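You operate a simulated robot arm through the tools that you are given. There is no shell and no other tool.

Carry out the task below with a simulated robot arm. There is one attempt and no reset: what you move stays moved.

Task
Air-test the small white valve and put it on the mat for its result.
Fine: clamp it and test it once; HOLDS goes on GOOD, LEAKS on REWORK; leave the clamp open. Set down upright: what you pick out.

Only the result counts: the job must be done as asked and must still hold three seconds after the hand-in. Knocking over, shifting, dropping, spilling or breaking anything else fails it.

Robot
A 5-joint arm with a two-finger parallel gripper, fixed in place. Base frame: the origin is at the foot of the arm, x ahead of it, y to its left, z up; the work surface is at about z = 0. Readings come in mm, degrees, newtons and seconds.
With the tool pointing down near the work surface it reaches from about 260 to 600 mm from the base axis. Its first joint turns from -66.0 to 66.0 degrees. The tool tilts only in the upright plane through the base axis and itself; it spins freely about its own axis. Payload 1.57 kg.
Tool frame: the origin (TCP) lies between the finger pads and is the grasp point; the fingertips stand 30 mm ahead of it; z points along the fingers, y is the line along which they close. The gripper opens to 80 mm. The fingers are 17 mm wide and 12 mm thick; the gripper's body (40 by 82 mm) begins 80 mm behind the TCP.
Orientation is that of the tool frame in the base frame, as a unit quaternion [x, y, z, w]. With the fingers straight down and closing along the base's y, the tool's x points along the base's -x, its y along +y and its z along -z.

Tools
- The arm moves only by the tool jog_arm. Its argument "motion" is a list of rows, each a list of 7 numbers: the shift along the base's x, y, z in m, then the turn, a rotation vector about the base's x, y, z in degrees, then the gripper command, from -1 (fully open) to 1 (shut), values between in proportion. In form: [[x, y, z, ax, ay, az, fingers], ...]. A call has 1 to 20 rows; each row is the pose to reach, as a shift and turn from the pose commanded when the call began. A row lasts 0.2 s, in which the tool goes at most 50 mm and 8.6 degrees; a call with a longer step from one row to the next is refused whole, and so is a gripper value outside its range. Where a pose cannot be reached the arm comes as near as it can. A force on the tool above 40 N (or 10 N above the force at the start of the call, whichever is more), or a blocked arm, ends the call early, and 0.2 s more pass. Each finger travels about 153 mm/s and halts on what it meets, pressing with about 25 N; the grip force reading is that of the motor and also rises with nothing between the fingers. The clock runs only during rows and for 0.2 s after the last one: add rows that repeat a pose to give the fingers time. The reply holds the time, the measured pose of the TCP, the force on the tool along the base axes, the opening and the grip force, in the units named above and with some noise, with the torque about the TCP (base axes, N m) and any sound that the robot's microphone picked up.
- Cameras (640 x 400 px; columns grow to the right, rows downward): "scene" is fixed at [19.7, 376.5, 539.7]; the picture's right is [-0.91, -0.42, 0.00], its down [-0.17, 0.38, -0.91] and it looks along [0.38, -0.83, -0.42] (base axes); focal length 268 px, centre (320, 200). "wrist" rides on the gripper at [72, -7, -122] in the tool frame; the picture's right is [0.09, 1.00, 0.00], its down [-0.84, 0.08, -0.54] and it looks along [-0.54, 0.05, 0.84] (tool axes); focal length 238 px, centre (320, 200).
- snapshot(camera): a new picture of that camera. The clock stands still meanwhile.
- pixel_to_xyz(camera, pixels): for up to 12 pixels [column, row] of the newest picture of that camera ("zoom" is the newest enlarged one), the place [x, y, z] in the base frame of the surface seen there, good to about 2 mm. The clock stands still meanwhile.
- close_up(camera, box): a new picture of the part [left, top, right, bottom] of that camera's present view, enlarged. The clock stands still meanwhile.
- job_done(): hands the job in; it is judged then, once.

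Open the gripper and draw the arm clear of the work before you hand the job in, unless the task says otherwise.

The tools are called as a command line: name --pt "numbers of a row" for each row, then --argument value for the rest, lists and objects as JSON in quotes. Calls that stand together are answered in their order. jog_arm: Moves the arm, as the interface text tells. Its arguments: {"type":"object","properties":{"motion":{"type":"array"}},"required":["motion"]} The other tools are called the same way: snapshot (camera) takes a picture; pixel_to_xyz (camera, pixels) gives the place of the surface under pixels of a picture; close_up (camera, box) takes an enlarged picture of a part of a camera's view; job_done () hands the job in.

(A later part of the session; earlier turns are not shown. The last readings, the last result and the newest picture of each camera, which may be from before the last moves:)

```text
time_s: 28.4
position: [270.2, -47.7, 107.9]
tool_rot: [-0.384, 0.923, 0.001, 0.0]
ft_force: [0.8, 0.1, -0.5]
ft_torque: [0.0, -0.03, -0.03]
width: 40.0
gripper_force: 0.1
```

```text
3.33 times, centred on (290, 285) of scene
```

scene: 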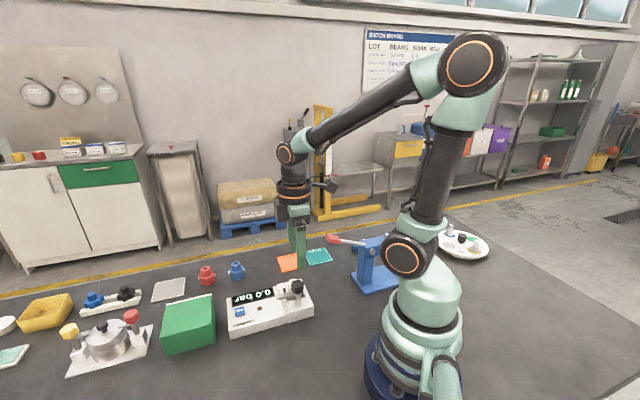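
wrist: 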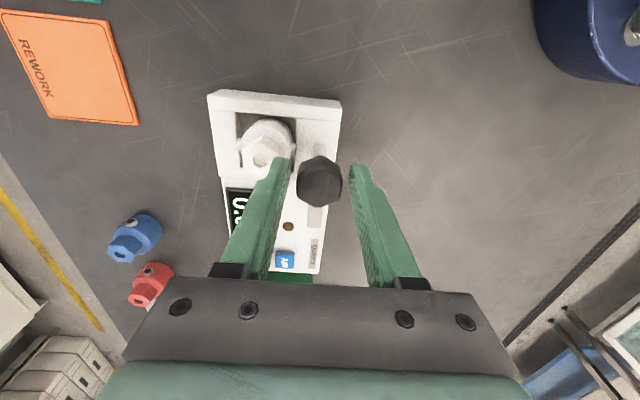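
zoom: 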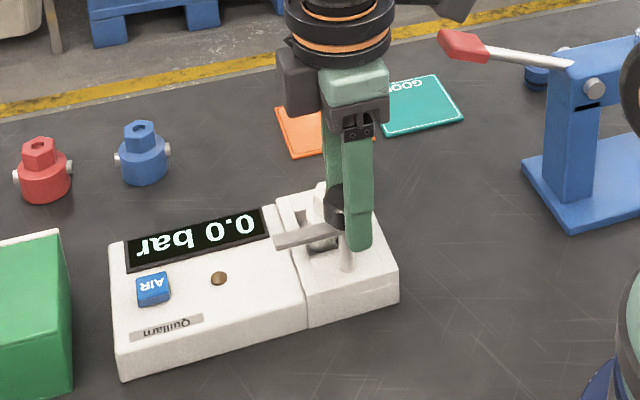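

The knob (319,183) is centred between the fingers. I close on it.

jog_arm --pt "0 0 0 0 0 0 0.2" --pt "0 0 0 0 0 0 1" --pt "0 0 0 0 0 0 1"

snapshot --camera "wrist"

```text
time_s: 29.2
position: [271.0, -48.3, 107.8]
tool_rot: [-0.385, 0.923, 0.0, 0.0]
ft_force: [3.5, -6.9, -10.1]
ft_torque: [0.01, -0.15, -0.04]
width: 29.5
gripper_force: 39.6
```

```text
taken
```

wrist: 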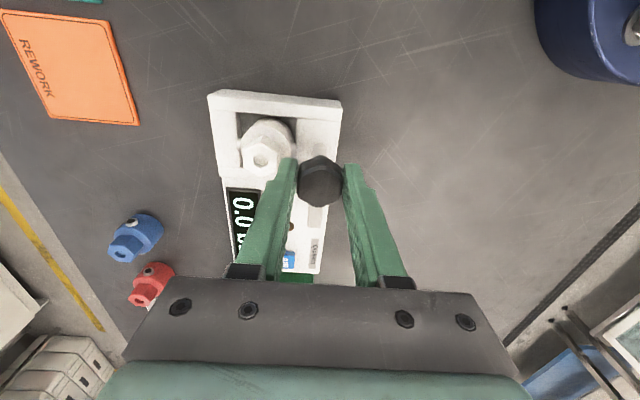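

Gripped at 29.5 mm. I try a small -15° turn (clockwise from above, toward the seat) and check the torque and the arm's position.

jog_arm --pt "0 0 0 0 0 -5 1" --pt "0 0 0 0 0 -10 1" --pt "0 0 0 0 0 -15 1" --pt "0 0 0 0 0 -15 1"

snapshot --camera "wrist"

close_up --camera "scene" --box '[220, 225, 360, 345]'

```text
time_s: 30.2
position: [269.7, -46.9, 107.4]
tool_rot: [-0.26, 0.966, -0.001, 0.0]
ft_force: [-3.3, -16.1, -9.8]
ft_torque: [0.02, -0.56, -0.07]
width: 29.9
gripper_force: 39.3
```

```text
taken
```

wrist: 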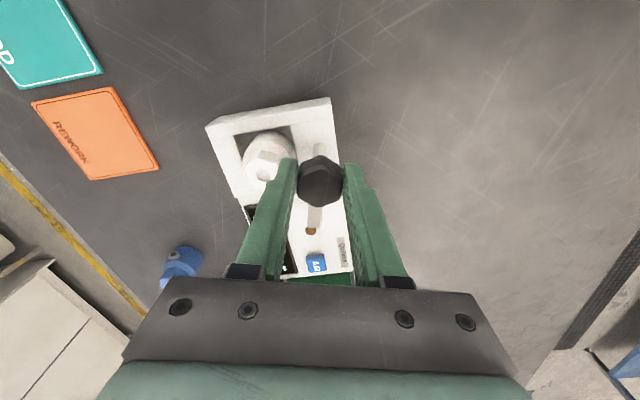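

```text
3.33 times, centred on (290, 285) of scene
```

zoom: 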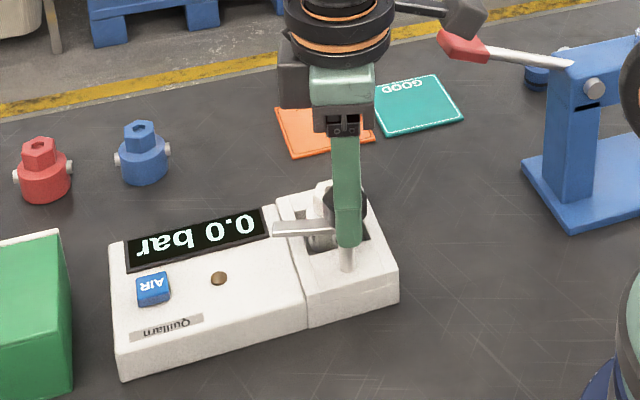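

The clamp arm follows the knob. Side force is -16 N in y, so I shift about 1 mm toward -y to relieve it and turn on another 22°.

jog_arm --pt "0 -0.001 0 0 0 0 1" --pt "-0.0002 -0.0012 0 0 0 -7.5 1" --pt "-0.0002 -0.0012 0 0 0 -15 1" --pt "-0.0002 -0.0012 0 0 0 -22.5 1" --pt "-0.0002 -0.0012 0 0 0 -22.5 1"

close_up --camera "scene" --box '[220, 225, 360, 345]'

```text
time_s: 31.1
position: [269.4, -46.8, 107.6]
tool_rot: [-0.105, 0.994, 0.001, -0.002]
ft_force: [1.4, 5.5, -2.0]
ft_torque: [-0.02, 0.05, -0.01]
width: 29.6
gripper_force: 39.2
stopped in row 4: the force on the tool passed its limit at 42 N (the readings are from after the stop); the commanded pose is now the measured one
```

```text
3.33 times, centred on (290, 285) of scene
```

zoom: 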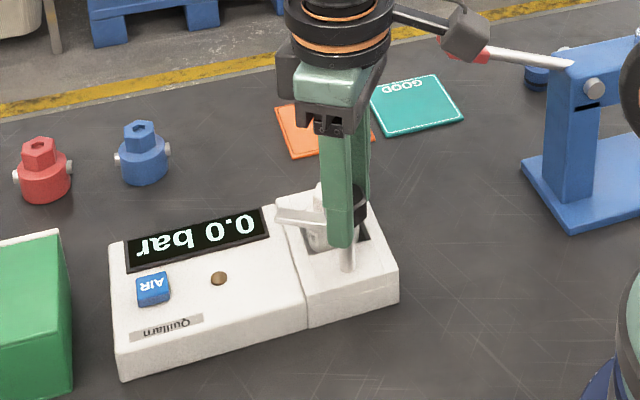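

A force stop came from a slight off-axis grip; forces are now relaxed and the bench outline is unchanged. From the readings the rotation axis is near (272.2,-46), so I'll continue with small steps following that arc and watch the forces.

jog_arm --pt "0 0.0002 0 0 0 -4 1" --pt "0 0.0004 0 0 0 -8 1" --pt "0 0.0004 0 0 0 -8 1"

```text
time_s: 31.9
position: [269.7, -45.3, 107.7]
tool_rot: [-0.035, 0.999, 0.0, -0.001]
ft_force: [2.7, 4.1, -5.9]
ft_torque: [0.07, 0.24, -0.01]
width: 29.7
gripper_force: 39.3
```

Forces stay small (about 5 N). I continue another 16° with the arc's shift.

jog_arm --pt "0.0001 0.0003 0 0 0 -4 1" --pt "0.0001 0.0006 0 0 0 -8 1" --pt "0.0002 0.0008 0 0 0 -12 1" --pt "0.0002 0.001 0 0 0 -16 1" --pt "0.0002 0.001 0 0 0 -16 1"

close_up --camera "scene" --box '[220, 225, 360, 345]'

snapshot --camera "wrist"

```text
time_s: 33.1
position: [269.3, -46.1, 107.7]
tool_rot: [0.104, 0.995, 0.0, -0.002]
ft_force: [-1.9, 5.3, -5.6]
ft_torque: [-0.02, -0.51, 0.01]
width: 29.7
gripper_force: 39.7
```

```text
3.33 times, centred on (290, 285) of scene
```

zoom: 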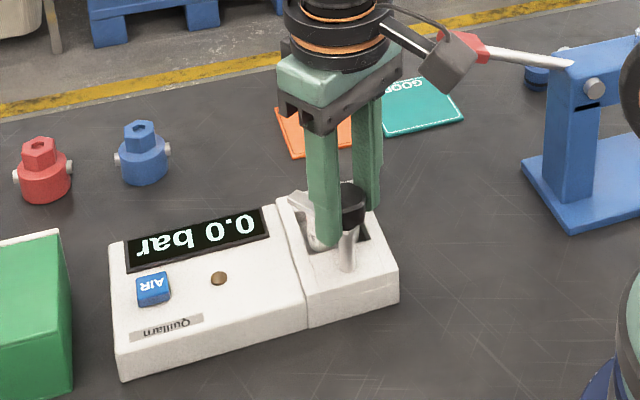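

```text
taken
```

wrist: 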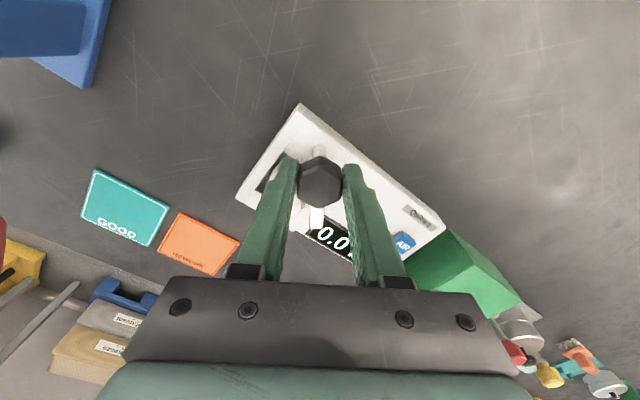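

Turned 57° so far with low forces. I continue with another 16°.

jog_arm --pt "0.0001 0.0002 0 0 0 -4 1" --pt "0.0002 0.0005 0 0 0 -8 1" --pt "0.0003 0.0007 0 0 0 -12 1" --pt "0.0004 0.0009 0 0 0 -16 1" --pt "0.0004 0.0009 0 0 0 -16 1"

close_up --camera "scene" --box '[220, 225, 360, 345]'

snapshot --camera "wrist"

```text
time_s: 34.3
position: [270.5, -44.7, 107.0]
tool_rot: [0.242, 0.97, 0.0, -0.002]
ft_force: [-6.3, -12.2, 1.9]
ft_torque: [0.18, 0.77, -0.02]
width: 29.4
gripper_force: 39.3
```

```text
3.33 times, centred on (290, 285) of scene
```

zoom: 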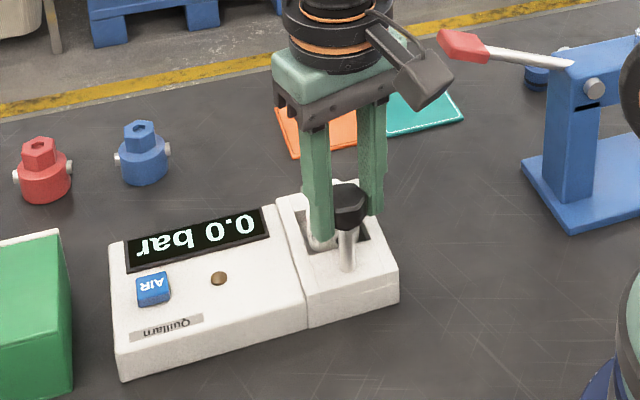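

```text
taken
```

wrist: 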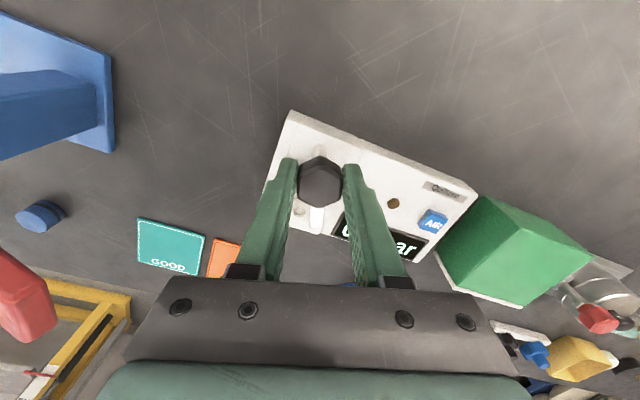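

Turned 73°; side force is (-6,-12) N. I turn 9° more holding position.

jog_arm --pt "0 -0.0002 0 0 0 -3 1" --pt "0 -0.0002 0 0 0 -6 1" --pt "0 -0.0002 0 0 0 -9 1" --pt "0 -0.0002 0 0 0 -9 1"

close_up --camera "wrist" --box '[250, 90, 450, 260]'

```text
time_s: 35.3
position: [269.8, -43.5, 107.9]
tool_rot: [0.316, 0.949, -0.001, -0.001]
ft_force: [-5.1, 14.5, 6.4]
ft_torque: [0.36, 0.24, -0.02]
width: 29.6
gripper_force: 39.3
```

```text
2.35 times, centred on (350, 175) of wrist
```

zoom: 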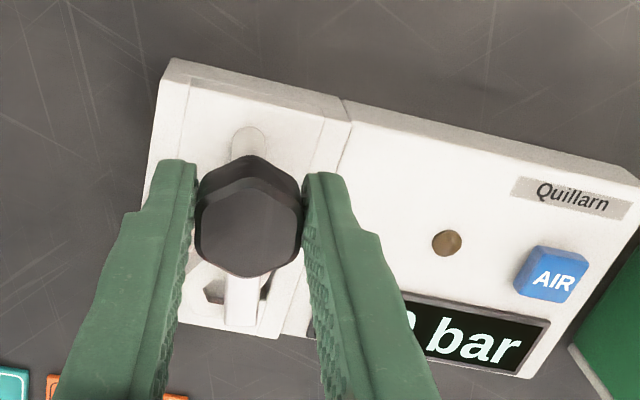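

Turned 82°; the clamp arm is now over the valve. I finish the last 8°.

jog_arm --pt "0 0.0006 0 0 0 0 1" --pt "0.0002 0.0008 0 0 0 -4 1" --pt "0.0002 0.001 0 0 0 -8.2 1" --pt "0.0002 0.001 0 0 0 -8.2 1"

snapshot --camera "wrist"

close_up --camera "scene" --box '[220, 225, 360, 345]'

```text
time_s: 36.3
position: [270.0, -44.1, 107.6]
tool_rot: [0.384, 0.923, 0.0, -0.001]
ft_force: [-1.0, 10.7, -3.9]
ft_torque: [0.66, 0.54, -0.03]
width: 29.4
gripper_force: 38.8
```

```text
taken
```

wrist: 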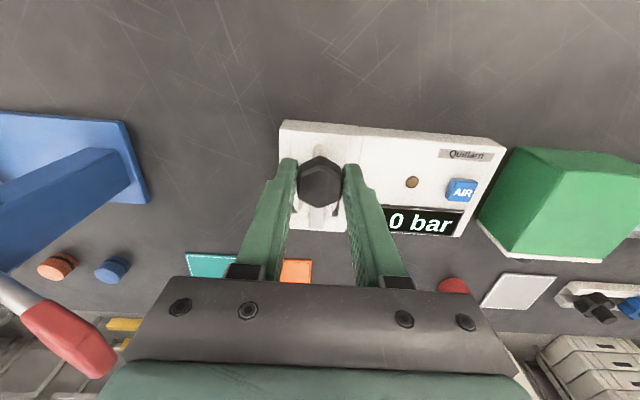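

```text
3.33 times, centred on (290, 285) of scene
```

zoom: 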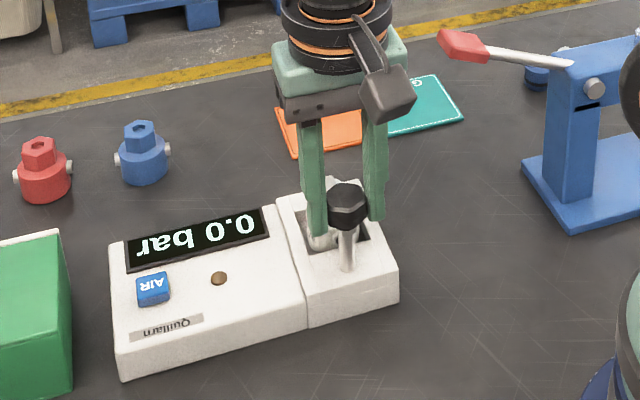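

The clamp has been turned a full 90°. I open the fingers and rise to inspect the arm's position over the valve.

jog_arm --pt "0 0 0 0 0 0 0.3" --pt "0 0 0 0 0 0 -0.2" --pt "0 0 0 0 0 0 -0.2" --pt "0 0 0.02 0 0 0 -0.2" --pt "0 0 0.045 0 0 0 -0.2" --pt "0 0 0.07 0 0 0 -0.2" --pt "0 0 0.09 0 0 0 -0.2" --pt "0 0 0.09 0 0 0 -0.2"

snapshot --camera "wrist"

close_up --camera "scene" --box '[220, 245, 340, 345]'

```text
time_s: 38.1
position: [269.5, -42.7, 199.0]
tool_rot: [0.385, 0.923, 0.0, 0.0]
ft_force: [0.4, -0.1, -0.5]
ft_torque: [-0.02, -0.01, 0.01]
width: 47.9
gripper_force: 0.0
```

```text
taken
```

wrist: 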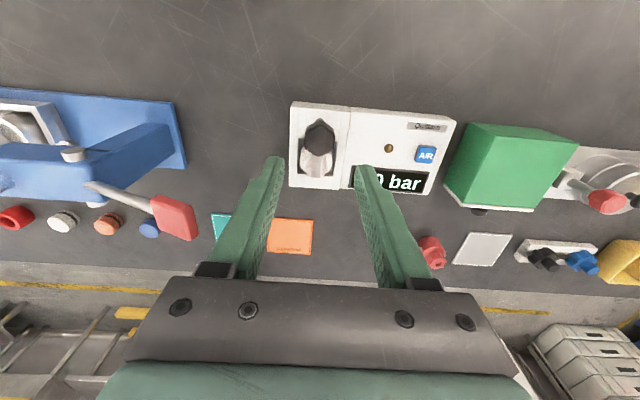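

```text
4.00 times, centred on (280, 295) of scene
```

zoom: 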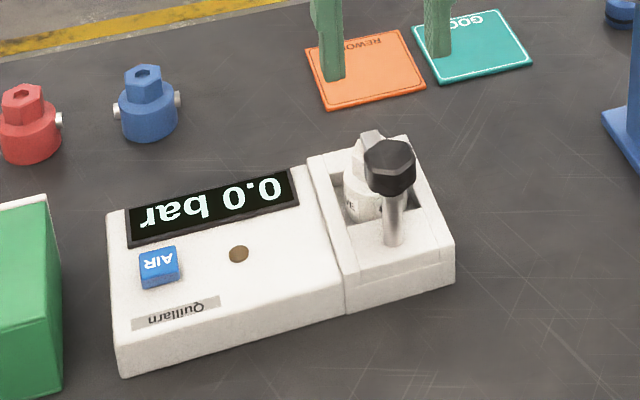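

The clamp arm now lies over the valve. I check closely that it's fully over, then prepare to press AIR.

close_up --camera "wrist" --box '[270, 90, 390, 200]'

close_up --camera "scene" --box '[290, 270, 340, 315]'

```text
3.64 times, centred on (330, 145) of wrist
```

zoom: 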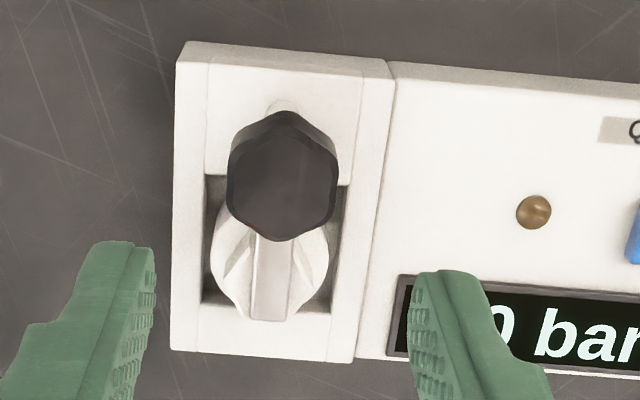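

```text
8.89 times, centred on (315, 292) of scene
```

zoom: 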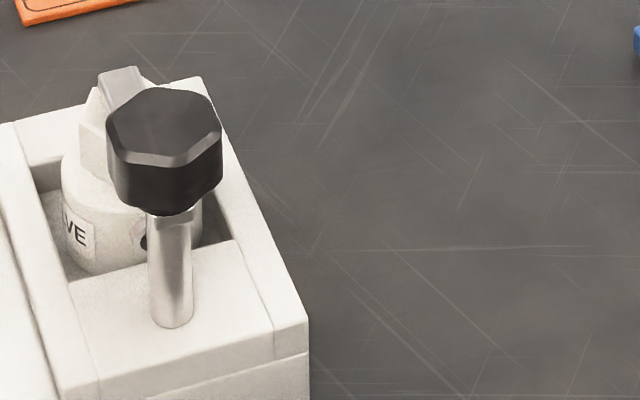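

The valve is clamped. I zoom on the AIR button to measure its centre and top height.

close_up --camera "wrist" --box '[370, 110, 466, 200]'

pixel_to_xyz --camera "wrist" --pixels '[[425, 153], [418, 153], [433, 153], [425, 147], [425, 159], [426, 168], [445, 153], [408, 150], [425, 135], [389, 148], [400, 182]]'

```text
4.44 times, centred on (418, 155) of wrist
```

zoom: 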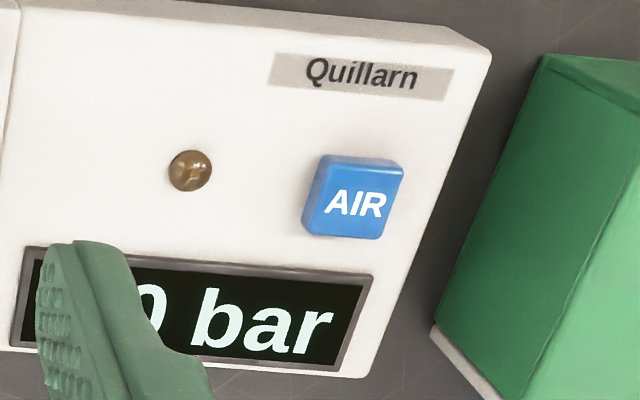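

```text
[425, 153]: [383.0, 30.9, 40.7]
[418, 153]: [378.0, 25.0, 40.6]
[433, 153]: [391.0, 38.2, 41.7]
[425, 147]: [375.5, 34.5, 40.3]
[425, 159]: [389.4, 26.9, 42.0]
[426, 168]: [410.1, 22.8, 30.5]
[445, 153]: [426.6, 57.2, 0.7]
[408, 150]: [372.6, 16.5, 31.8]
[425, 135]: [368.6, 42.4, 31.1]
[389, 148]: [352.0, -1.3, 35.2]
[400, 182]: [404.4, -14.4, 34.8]
```

AIR's top centre is about (386.5,29.5) at z≈41. I close the fingers and move above the button, then down to tip height about 20 mm above it.

jog_arm --pt "0.029 0.018 0 0 0 0 0.5" --pt "0.058 0.036 0 0 0 0 1" --pt "0.087 0.055 0 0 0 0 1" --pt "0.1163 0.0732 0 0 0 0 1" --pt "0.1163 0.0732 -0.03 0 0 0 1" --pt "0.1163 0.0732 -0.06 0 0 0 1" --pt "0.1163 0.0732 -0.09 0 0 0 1" --pt "0.1163 0.0732 -0.107 0 0 0 1" --pt "0.1163 0.0732 -0.107 0 0 0 1"

snapshot --camera "wrist"

close_up --camera "scene" --box '[180, 225, 340, 345]'

```text
time_s: 40.1
position: [385.5, 29.6, 90.6]
tool_rot: [0.384, 0.923, 0.0, 0.0]
ft_force: [-0.2, 0.4, -0.1]
ft_torque: [0.0, 0.01, -0.01]
width: 0.1
gripper_force: 21.8
```

```text
taken
```

wrist: 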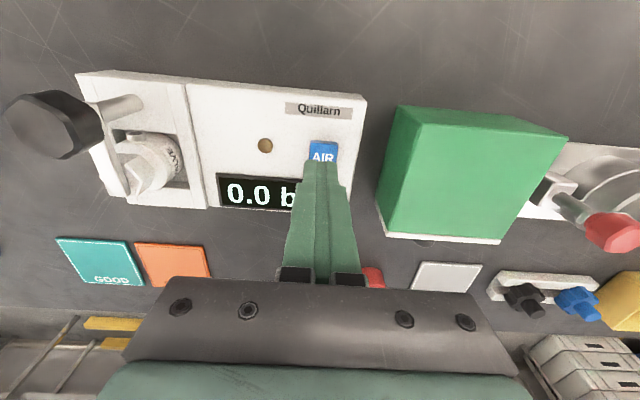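

```text
3.33 times, centred on (260, 285) of scene
```

zoom: 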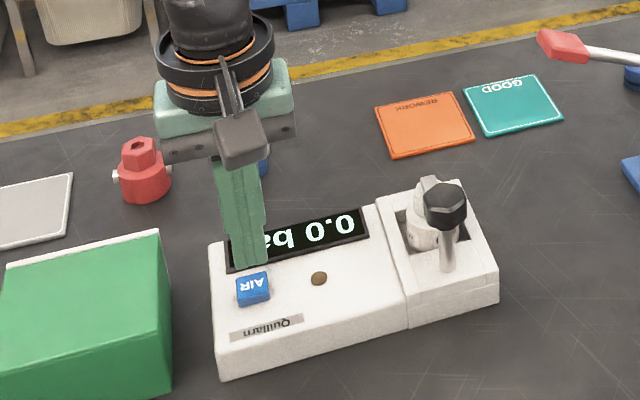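

Tool axis predicted at (321,159) falls on the button at about (323,157). I go down to just above it and then press in small steps.

jog_arm --pt "0 0 -0.008 0 0 0 1" --pt "0 0 -0.014 0 0 0 1" --pt "0 0 -0.017 0 0 0 1" --pt "0 0 -0.017 0 0 0 1"

close_up --camera "scene" --box '[200, 265, 300, 345]'

```text
time_s: 41.1
position: [385.6, 29.2, 73.2]
tool_rot: [0.384, 0.923, 0.0, 0.0]
ft_force: [-0.8, 0.5, -0.4]
ft_torque: [0.0, -0.04, 0.01]
width: 0.0
gripper_force: 22.2
```

```text
5.00 times, centred on (250, 305) of scene
```

zoom: 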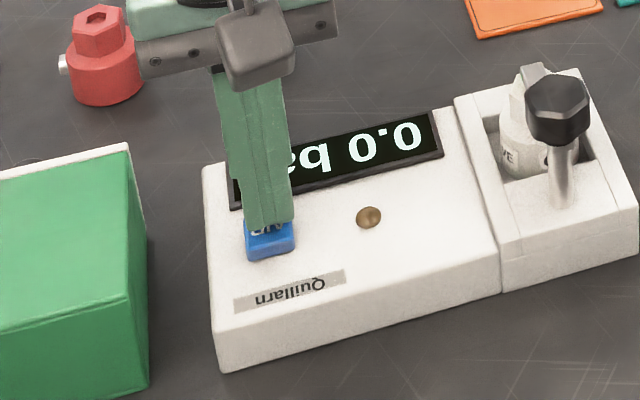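

The fingertips are right over AIR. I press down in small increments in one continuous stroke.

jog_arm --pt "0 0 -0.001 0 0 0 1" --pt "0 0 -0.002 0 0 0 1" --pt "0 0 -0.003 0 0 0 1" --pt "0 0 -0.004 0 0 0 1" --pt "0 0 -0.004 0 0 0 1"

close_up --camera "scene" --box '[200, 265, 300, 345]'

```text
time_s: 42.3
position: [386.2, 31.0, 68.5]
tool_rot: [0.385, 0.923, 0.0, 0.0]
ft_force: [0.0, -0.2, 0.5]
ft_torque: [-0.03, 0.02, 0.04]
width: 0.0
gripper_force: 21.5
```

```text
5.00 times, centred on (250, 305) of scene
```

zoom: 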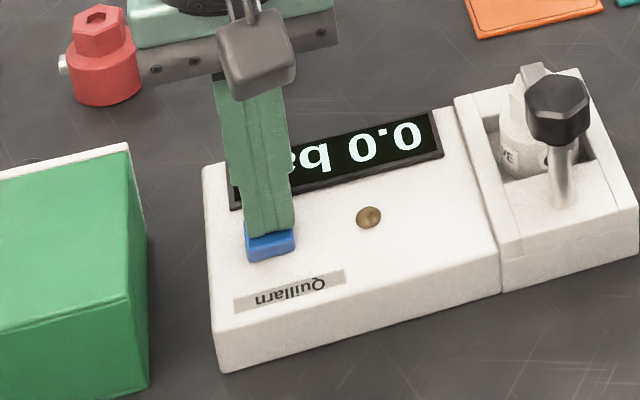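

No contact force yet and no display change. I continue the downward stroke by up to 4 mm.

jog_arm --pt "0 0 -0.001 0 0 0 1" --pt "0 0 -0.002 0 0 0 1" --pt "0 0 -0.002 0 0 0 1"

close_up --camera "scene" --box '[200, 265, 300, 345]'

```text
time_s: 43.1
position: [386.9, 29.5, 68.7]
tool_rot: [0.384, 0.923, 0.001, -0.001]
ft_force: [0.9, 0.0, 1.1]
ft_torque: [0.03, -0.02, 0.0]
width: 0.0
gripper_force: 21.5
```

```text
5.00 times, centred on (250, 305) of scene
```

zoom: 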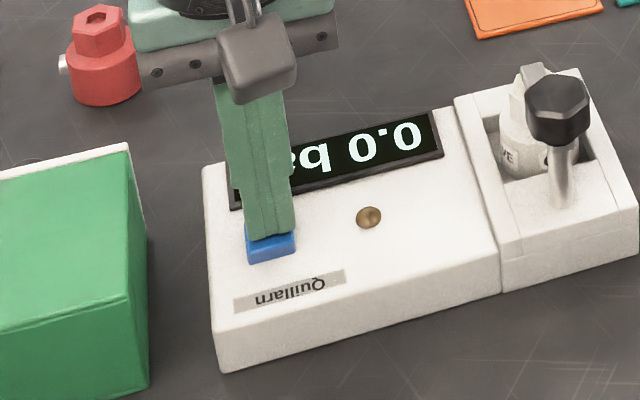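

Force just starts (about 1 N) and the button seems to move. I press further in 1 mm steps.

jog_arm --pt "0 0 -0.001 0 0 0 1" --pt "0 0 -0.002 0 0 0 1" --pt "0 0 -0.002 0 0 0 1"

close_up --camera "scene" --box '[200, 265, 300, 345]'

```text
time_s: 43.9
position: [387.3, 29.7, 65.9]
tool_rot: [0.385, 0.923, 0.0, 0.0]
ft_force: [1.2, 0.5, 2.3]
ft_torque: [0.0, -0.04, -0.03]
width: 0.0
gripper_force: 21.2
heard: click
```

```text
5.00 times, centred on (250, 305) of scene
```

zoom: 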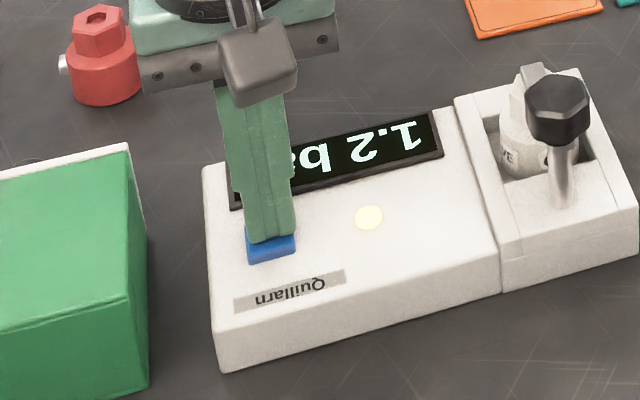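

A click was heard, the lamp lit and the display reads 1.2 bar: the test is running. I hold still briefly and watch.

jog_arm --pt "0 0 0 0 0 0 1" --pt "0 0 0 0 0 0 1" --pt "0 0 0 0 0 0 1"

close_up --camera "scene" --box '[200, 265, 300, 345]'

```text
time_s: 44.7
position: [387.3, 29.6, 65.4]
tool_rot: [0.384, 0.923, 0.0, 0.0]
ft_force: [1.1, -0.8, 1.6]
ft_torque: [-0.02, -0.03, 0.01]
width: 0.0
gripper_force: 21.4
```

```text
5.00 times, centred on (250, 305) of scene
```

zoom: 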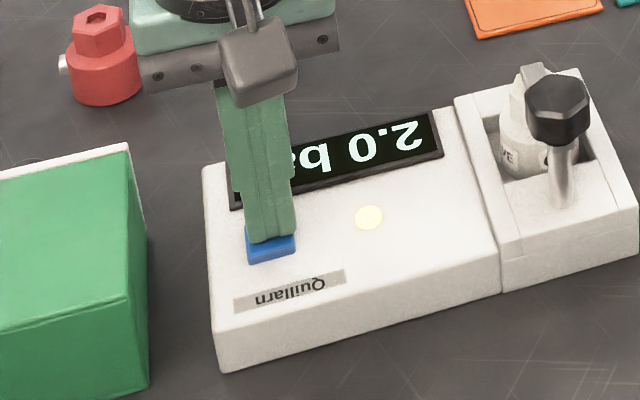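

Pressure reached 2.0 bar. I keep still and look again.

jog_arm --pt "0 0 0 0 0 0 1" --pt "0 0 0 0 0 0 1" --pt "0 0 0 0 0 0 1" --pt "0 0 0 0 0 0 1"

close_up --camera "scene" --box '[200, 265, 300, 345]'

```text
time_s: 45.7
position: [386.1, 29.7, 65.0]
tool_rot: [0.384, 0.923, 0.0, 0.0]
ft_force: [1.2, 0.3, 2.4]
ft_torque: [-0.01, 0.0, 0.02]
width: 0.0
gripper_force: 21.0
```

```text
5.00 times, centred on (250, 305) of scene
```

zoom: 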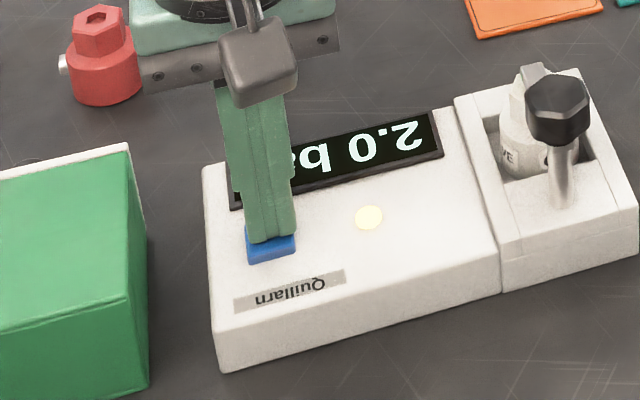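

Still 2.0 bar with the lamp on. I wait another second.

jog_arm --pt "0 0 0 0 0 0 1" --pt "0 0 0 0 0 0 1" --pt "0 0 0 0 0 0 1" --pt "0 0 0 0 0 0 1" --pt "0 0 0 0 0 0 1"

close_up --camera "scene" --box '[200, 265, 300, 345]'

```text
time_s: 46.9
position: [386.2, 30.2, 65.0]
tool_rot: [0.384, 0.923, 0.0, 0.0]
ft_force: [0.2, -1.0, 2.0]
ft_torque: [-0.04, -0.03, -0.05]
width: 0.0
gripper_force: 21.6
```

```text
5.00 times, centred on (250, 305) of scene
```

zoom: 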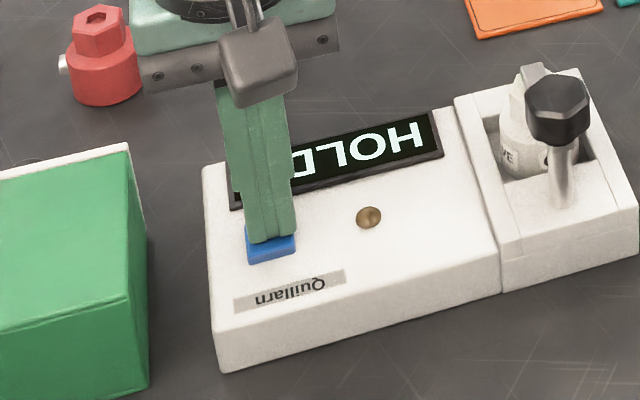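

The display reads "HOLD…" and the lamp is off. I rise straight off the button and confirm the whole word.

jog_arm --pt "0 0 0.015 0 0 0 1" --pt "0 0 0.045 0 0 0 1" --pt "0 0 0.085 0 0 0 1" --pt "0 0 0.125 0 0 0 1" --pt "0 0 0.133 0 0 0 1" --pt "0 0 0.133 0 0 0 1"

close_up --camera "scene" --box '[200, 255, 320, 345]'

snapshot --camera "wrist"

```text
time_s: 48.3
position: [385.1, 29.8, 198.3]
tool_rot: [0.384, 0.923, 0.0, -0.001]
ft_force: [-0.2, 0.0, -1.0]
ft_torque: [-0.01, 0.02, -0.01]
width: 0.0
gripper_force: 21.4
```

```text
4.44 times, centred on (260, 300) of scene
```

zoom: 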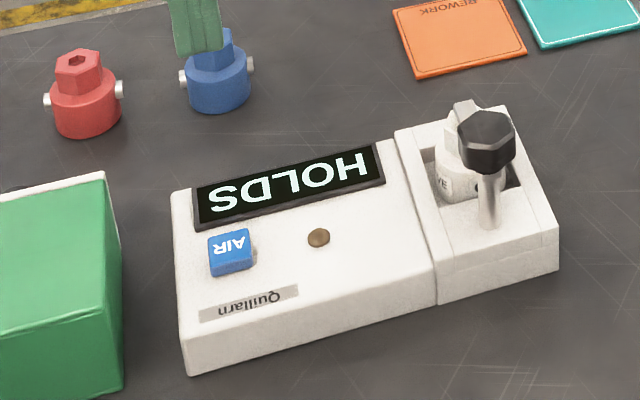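

```text
taken
```

wrist: 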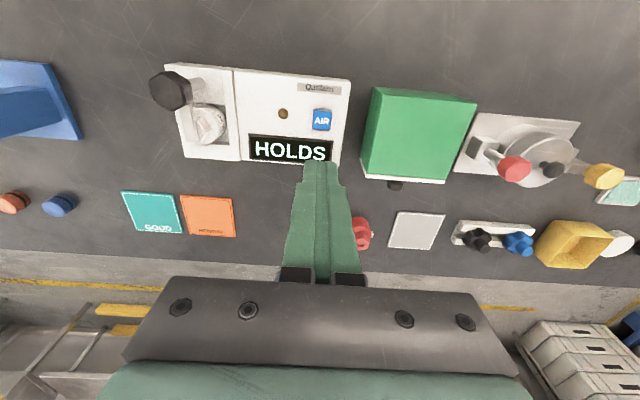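

The result is HOLDS, so it goes on GOOD. First I return above the knob at the estimated axis (272.2,-46) to open the clamp.

jog_arm --pt "-0.0286 -0.0189 0 0 0 0 0.5" --pt "-0.0572 -0.0378 0 0 0 0 0" --pt "-0.0858 -0.0567 0 0 0 0 0" --pt "-0.1143 -0.0755 0 0 0 0 0" --pt "-0.1143 -0.0755 0 0 0 0 0"

snapshot --camera "wrist"

close_up --camera "wrist" --box '[270, 90, 370, 190]'

```text
time_s: 49.5
position: [272.3, -46.4, 199.3]
tool_rot: [0.384, 0.923, 0.0, -0.001]
ft_force: [-0.4, -0.1, -0.2]
ft_torque: [0.01, -0.02, 0.0]
width: 40.0
gripper_force: 0.0
```

```text
taken
```

wrist: 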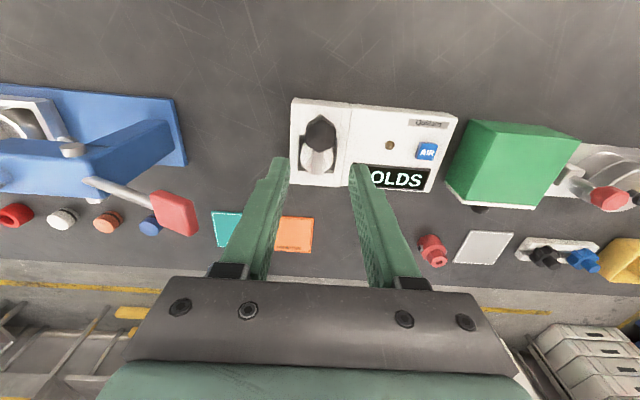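

```text
4.00 times, centred on (320, 140) of wrist
```

zoom: 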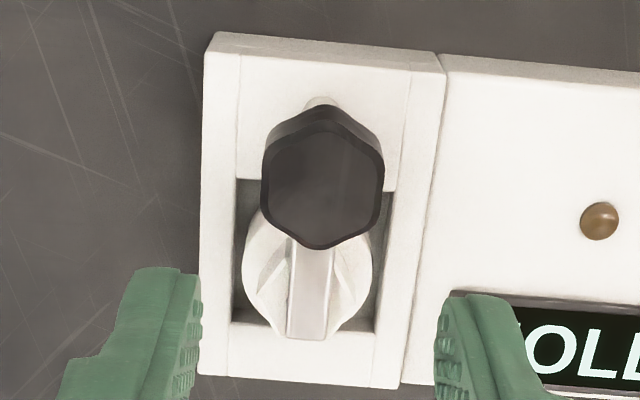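

I measure the knob's top outline again from this side to find its true centre.

pixel_to_xyz --camera "zoom" --pixels '[[322, 183], [270, 183], [376, 183], [322, 130], [322, 243], [272, 215], [372, 155], [310, 300], [310, 330], [250, 280], [368, 280], [322, 108]]'

```text
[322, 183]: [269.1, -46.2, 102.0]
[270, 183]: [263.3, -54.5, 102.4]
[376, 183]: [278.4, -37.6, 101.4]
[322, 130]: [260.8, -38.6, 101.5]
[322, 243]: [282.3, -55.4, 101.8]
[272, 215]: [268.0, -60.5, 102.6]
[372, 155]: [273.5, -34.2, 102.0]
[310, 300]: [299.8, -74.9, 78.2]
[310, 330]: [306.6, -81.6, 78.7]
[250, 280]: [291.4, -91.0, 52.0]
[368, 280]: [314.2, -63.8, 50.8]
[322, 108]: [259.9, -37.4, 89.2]
```

Combining both grips, the axis is at about (272.5,-46.1), which is where the tool is now. I descend over the knob.

jog_arm --pt "0 0 -0.02 0 0 0 0" --pt "0 0 -0.045 0 0 0 0" --pt "0 0 -0.065 0 0 0 0" --pt "0 0 -0.081 0 0 0 0" --pt "0 0 -0.091 0 0 0 0" --pt "0 0 -0.091 0 0 0 0"

snapshot --camera "wrist"

```text
time_s: 50.9
position: [271.3, -45.9, 107.6]
tool_rot: [0.384, 0.923, 0.0, -0.001]
ft_force: [0.4, 0.2, 0.2]
ft_torque: [-0.01, 0.05, 0.01]
width: 40.0
gripper_force: 0.1
```

```text
taken
```

wrist: 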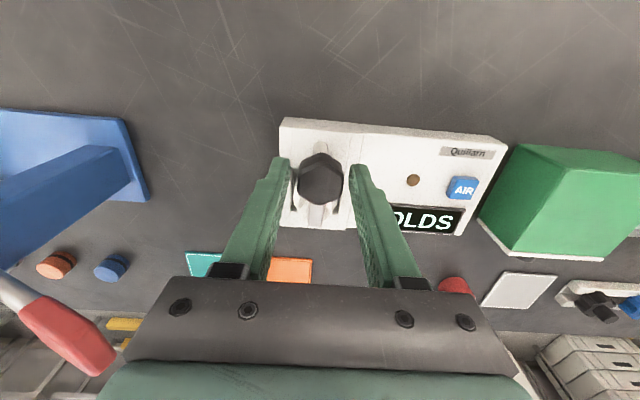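

The knob is centred between the fingers at (320,178). I close on it.

jog_arm --pt "0 0 0 0 0 0 0.2" --pt "0 0 0 0 0 0 1" --pt "0 0 0 0 0 0 1"

```text
time_s: 51.7
position: [270.9, -44.9, 107.8]
tool_rot: [0.384, 0.923, 0.0, 0.0]
ft_force: [4.9, 7.6, -7.7]
ft_torque: [0.07, -0.18, 0.03]
width: 29.7
gripper_force: 39.2
```

Gripped at 29.7 mm. I turn +16° (counter-clockwise, opening) with a tiny correction and check the force.

jog_arm --pt "0.0003 0.0003 0 0 0 4 1" --pt "0.0003 0.0003 0 0 0 8 1" --pt "0.0003 0.0003 0 0 0 12 1" --pt "0.0003 0.0003 0 0 0 16 1" --pt "0.0003 0.0003 0 0 0 16 1"

```text
time_s: 52.9
position: [271.7, -45.9, 107.8]
tool_rot: [0.251, 0.968, 0.0, -0.003]
ft_force: [-15.3, -4.0, 23.7]
ft_torque: [-0.19, 0.0, 0.03]
width: 29.7
gripper_force: 39.1
```

Forces (-15,-4,+24) N have built up; I relieve them with a 1 mm rise and small x shift before turning more.

jog_arm --pt "-0.0004 -0.0001 0.0005 0 0 0 1" --pt "-0.0006 -0.0002 0.001 0 0 0 1" --pt "-0.0006 -0.0002 0.001 0 0 0 1"

snapshot --camera "wrist"

close_up --camera "scene" --box '[220, 225, 360, 345]'

```text
time_s: 53.7
position: [272.5, -45.7, 108.0]
tool_rot: [0.251, 0.968, 0.0, -0.001]
ft_force: [6.8, 12.6, -27.6]
ft_torque: [0.12, -0.14, 0.02]
width: 29.9
gripper_force: 39.0
```

```text
taken
```

wrist: 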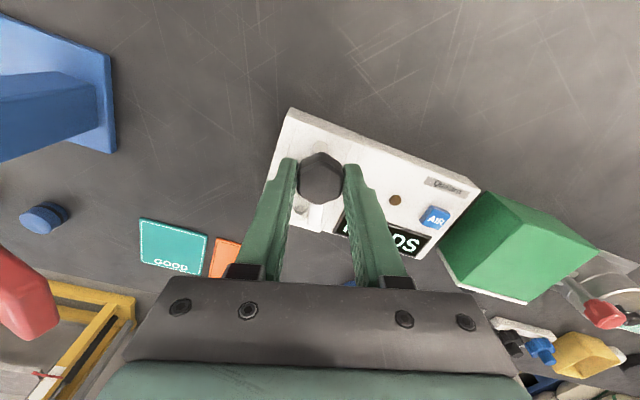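

```text
3.33 times, centred on (290, 285) of scene
```

zoom: 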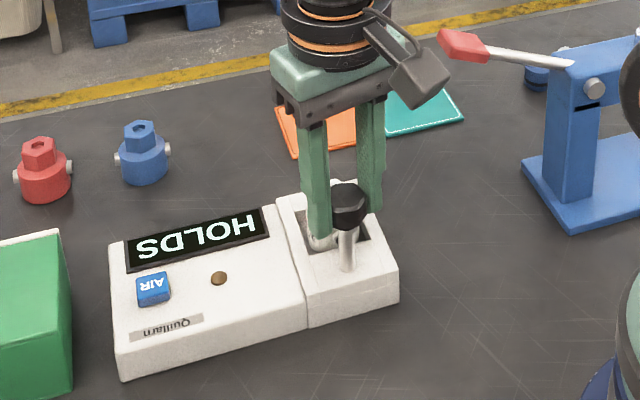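

The stiffness is about 50 N/mm, so I overcorrected; I go back half and turn 8° more.

jog_arm --pt "0.0002 0.0003 -0.0005 0 0 0 1" --pt "0.0002 0.0003 -0.0005 0 0 4 1" --pt "0.0002 0.0003 -0.0005 0 0 8 1" --pt "0.0002 0.0003 -0.0005 0 0 8 1"

```text
time_s: 54.7
position: [272.4, -46.1, 109.1]
tool_rot: [0.183, 0.983, 0.0, -0.003]
ft_force: [-7.0, 5.5, 2.8]
ft_torque: [0.12, -0.06, 0.0]
width: 29.7
gripper_force: 39.3
```

Forces are small now. I turn another 16°.

jog_arm --pt "-0.0001 0.0001 0 0 0 4 1" --pt "-0.0001 0.0001 0 0 0 8 1" --pt "-0.0001 0.0001 0 0 0 12 1" --pt "-0.0001 0.0001 0 0 0 16 1" --pt "-0.0001 0.0001 0 0 0 16 1"

```text
time_s: 55.9
position: [271.7, -44.6, 108.8]
tool_rot: [0.044, 0.999, 0.0, -0.001]
ft_force: [-14.6, -12.5, 24.5]
ft_torque: [-0.26, 0.26, 0.01]
width: 29.9
gripper_force: 39.4
```

Turned 40°; forces at (-15,-13,+25). I relieve by 0.4 mm up and small lateral shifts while turning 8°.

jog_arm --pt "-0.0002 -0.0002 0.0004 0 0 0 1" --pt "-0.0002 -0.0002 0.0004 0 0 4 1" --pt "-0.0002 -0.0002 0.0004 0 0 8 1" --pt "-0.0002 -0.0002 0.0004 0 0 8 1"

```text
time_s: 56.9
position: [271.8, -46.1, 108.1]
tool_rot: [-0.024, 1.0, 0.0, -0.001]
ft_force: [0.2, -19.9, -16.1]
ft_torque: [-0.33, 0.71, 0.02]
width: 29.8
gripper_force: 38.8
```

Force is now (0,-20,-16); I shift -0.4 mm in y and -0.3 in z and turn 10° more.

jog_arm --pt "0 -0.0004 -0.0003 0 0 0 1" --pt "0 -0.0004 -0.0003 0 0 5 1" --pt "0 -0.0004 -0.0003 0 0 10 1" --pt "0 -0.0004 -0.0003 0 0 10 1"

```text
time_s: 57.9
position: [272.6, -46.4, 109.7]
tool_rot: [-0.112, 0.994, 0.002, -0.001]
ft_force: [0.9, -7.0, -17.7]
ft_torque: [-0.04, -0.53, -0.02]
width: 29.7
gripper_force: 39.1
```

Turned 58°. I lower 0.3 mm and turn another 12°.

jog_arm --pt "0 -0.0001 -0.0003 0 0 0 1" --pt "0 -0.0001 -0.0003 0 0 4 1" --pt "0 -0.0001 -0.0003 0 0 8 1" --pt "0 -0.0001 -0.0003 0 0 12 1" --pt "0 -0.0001 -0.0003 0 0 12 1"

```text
time_s: 59.1
position: [272.6, -44.7, 108.1]
tool_rot: [-0.215, 0.977, 0.0, -0.001]
ft_force: [-8.3, -5.0, 23.4]
ft_torque: [-0.23, 0.37, 0.02]
width: 29.5
gripper_force: 38.8
```

Turned 70°. I raise 0.4 mm and turn 10° more.

jog_arm --pt "-0.0001 -0.0001 0.0004 0 0 0 1" --pt "-0.0001 -0.0001 0.0004 0 0 5 1" --pt "-0.0001 -0.0001 0.0004 0 0 10 1" --pt "-0.0001 -0.0001 0.0004 0 0 10 1"

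```text
time_s: 60.1
position: [271.4, -47.0, 108.0]
tool_rot: [-0.3, 0.954, 0.0, 0.0]
ft_force: [11.5, 2.6, -26.0]
ft_torque: [-0.09, -0.04, 0.06]
width: 29.6
gripper_force: 38.9
```

Turned 80°. I lower 0.3 mm and finish the last 10°.

jog_arm --pt "0.0002 0 -0.0004 0 0 0 1" --pt "0.0002 0 -0.0004 0 0 5 1" --pt "0.0002 0 -0.0004 0 0 10.2 1" --pt "0.0002 0 -0.0004 0 0 10.2 1"

snapshot --camera "wrist"

close_up --camera "scene" --box '[220, 225, 360, 345]'

```text
time_s: 61.1
position: [271.8, -45.8, 108.4]
tool_rot: [-0.384, 0.924, 0.001, -0.001]
ft_force: [-3.3, 0.6, 8.9]
ft_torque: [-0.11, 0.05, -0.34]
width: 29.7
gripper_force: 39.1
```

```text
taken
```

wrist: 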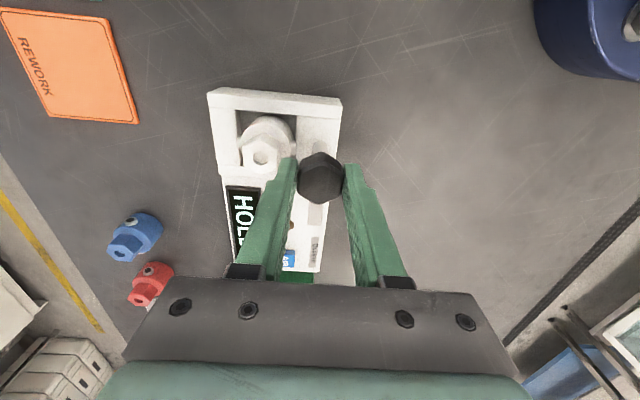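

```text
3.33 times, centred on (290, 285) of scene
```

zoom: 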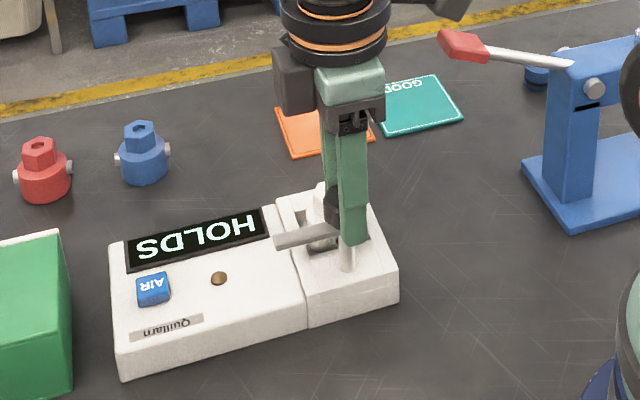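

A torque of -0.34 N·m shows the open stop was reached, and the arm points along the bench as at the start. I release the knob (opening only to 40 mm) and rise.

jog_arm --pt "0 0 0 0 0 0 0.3" --pt "0 0 0 0 0 0 0" --pt "0 0 0 0 0 0 0" --pt "0 0 0.02 0 0 0 0" --pt "0 0 0.045 0 0 0 0" --pt "0 0 0.07 0 0 0 0" --pt "0 0 0.09 0 0 0 0" --pt "0 0 0.09 0 0 0 0"

snapshot --camera "wrist"

close_up --camera "scene" --box '[220, 245, 340, 345]'

```text
time_s: 62.9
position: [270.2, -46.7, 197.7]
tool_rot: [-0.382, 0.924, 0.001, -0.001]
ft_force: [0.1, -0.5, 0.0]
ft_torque: [0.01, -0.03, 0.02]
width: 40.1
gripper_force: 0.0
```

```text
taken
```

wrist: 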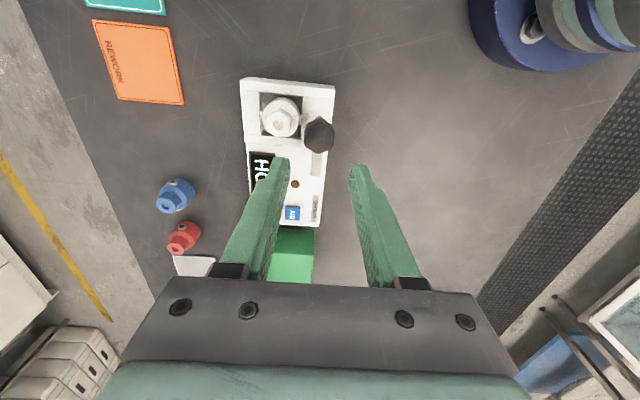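

```text
4.00 times, centred on (280, 295) of scene
```

zoom: 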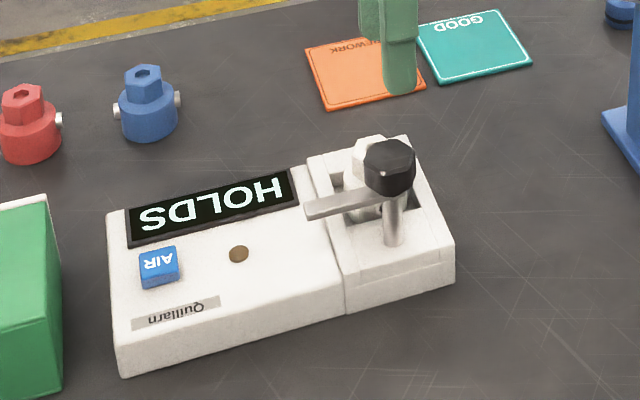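

The clamp arm is back at its start position and the valve stands in the seat. I move above the seat turning +90° to the same orientation used for placing (reachable before).

jog_arm --pt "0.0027 -0.0026 0 0 0 7.5 0" --pt "0.0054 -0.0052 0 0 0 15 0" --pt "0.008 -0.0078 0 0 0 22.5 0" --pt "0.0107 -0.0104 0 0 0 30 0" --pt "0.0134 -0.013 0 0 0 37.5 -0.1" --pt "0.0161 -0.0156 0 0 0 45 -0.2" --pt "0.0188 -0.0182 0 0 0 52.5 -0.4" --pt "0.0215 -0.0208 0 0 0 60 -0.4" --pt "0.0241 -0.0234 0 0 0 67.5 -0.4" --pt "0.0268 -0.026 0 0 0 75 -0.4" --pt "0.0295 -0.0286 0 0 0 82.5 -0.4" --pt "0.0322 -0.0312 0 0 0 90 -0.4" --pt "0.0322 -0.0312 0 0 0 90 -0.4"

snapshot --camera "wrist"

close_up --camera "wrist" --box '[270, 85, 370, 185]'

```text
time_s: 65.7
position: [304.2, -78.0, 198.7]
tool_rot: [0.924, -0.382, 0.001, -0.001]
ft_force: [-0.7, 0.2, 0.5]
ft_torque: [-0.01, -0.03, -0.01]
width: 56.1
gripper_force: 0.0
```

```text
taken
```

wrist: 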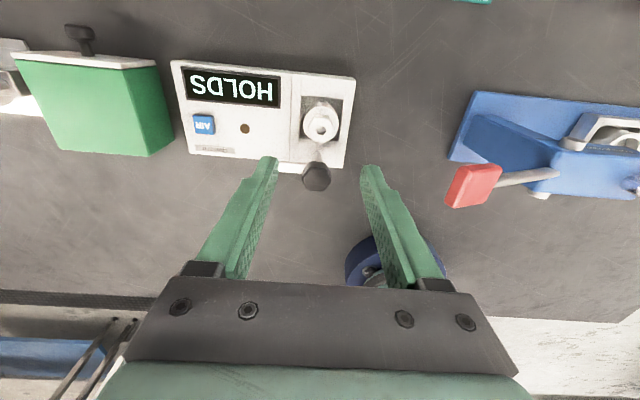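

```text
4.00 times, centred on (320, 135) of wrist
```

zoom: 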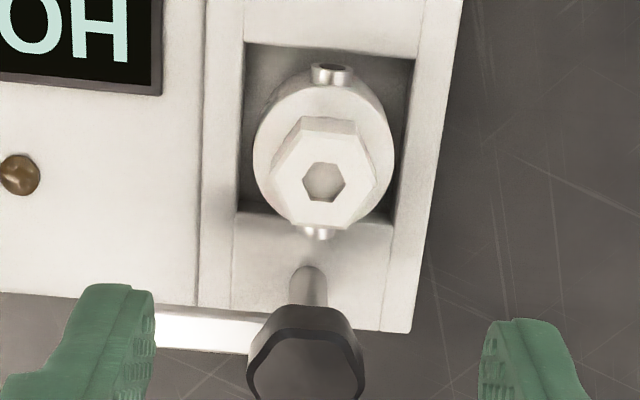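

The hex hole at wrist (321,131) matches the predicted tool axis (320,130). I descend to grip height.

jog_arm --pt "0 0 -0.03 0 0 0 -0.4" --pt "0 0 -0.06 0 0 0 -0.4" --pt "0 0 -0.09 0 0 0 -0.4" --pt "0 0 -0.11 0 0 0 -0.4" --pt "0 0 -0.122 0 0 0 -0.4" --pt "0 0 -0.1285 0 0 0 -0.4" --pt "0 0 -0.1285 0 0 0 -0.4"

snapshot --camera "wrist"

close_up --camera "scene" --box '[220, 245, 340, 345]'

```text
time_s: 67.3
position: [304.0, -76.9, 69.0]
tool_rot: [0.924, -0.383, 0.002, 0.0]
ft_force: [0.1, 0.4, 0.4]
ft_torque: [0.03, 0.02, 0.0]
width: 56.2
gripper_force: 0.1
```

```text
taken
```

wrist: 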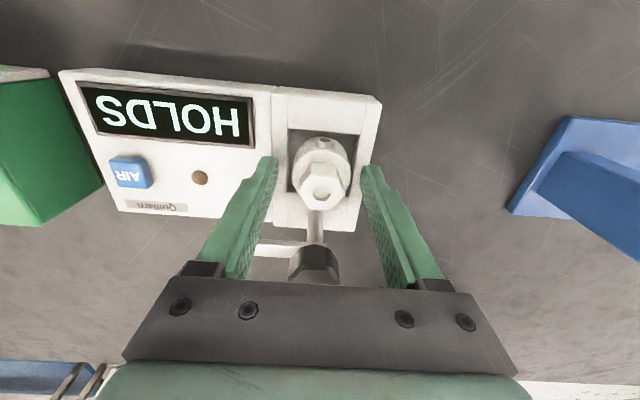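

```text
4.00 times, centred on (280, 295) of scene
```

zoom: 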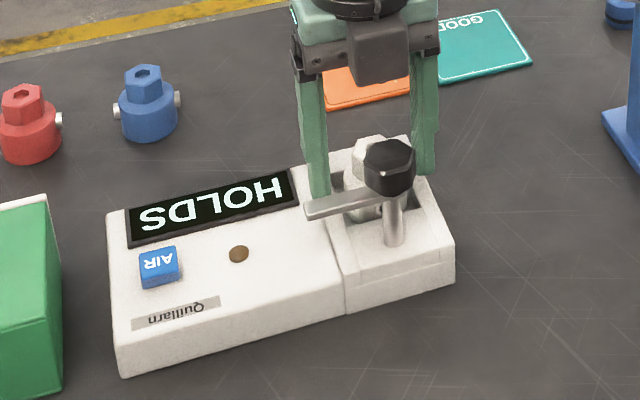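

The valve's hex is centred at (321,188) between the fingers. I close on the body.

jog_arm --pt "0 0 0 0 0 0 0.2" --pt "0 0 0 0 0 0 1" --pt "0 0 0 0 0 0 1" --pt "0 0 0 0 0 0 1"

```text
time_s: 68.3
position: [304.6, -77.1, 71.5]
tool_rot: [0.924, -0.383, 0.002, -0.001]
ft_force: [-0.1, -1.2, -1.1]
ft_torque: [0.03, 0.01, -0.01]
width: 38.4
gripper_force: 24.8
```

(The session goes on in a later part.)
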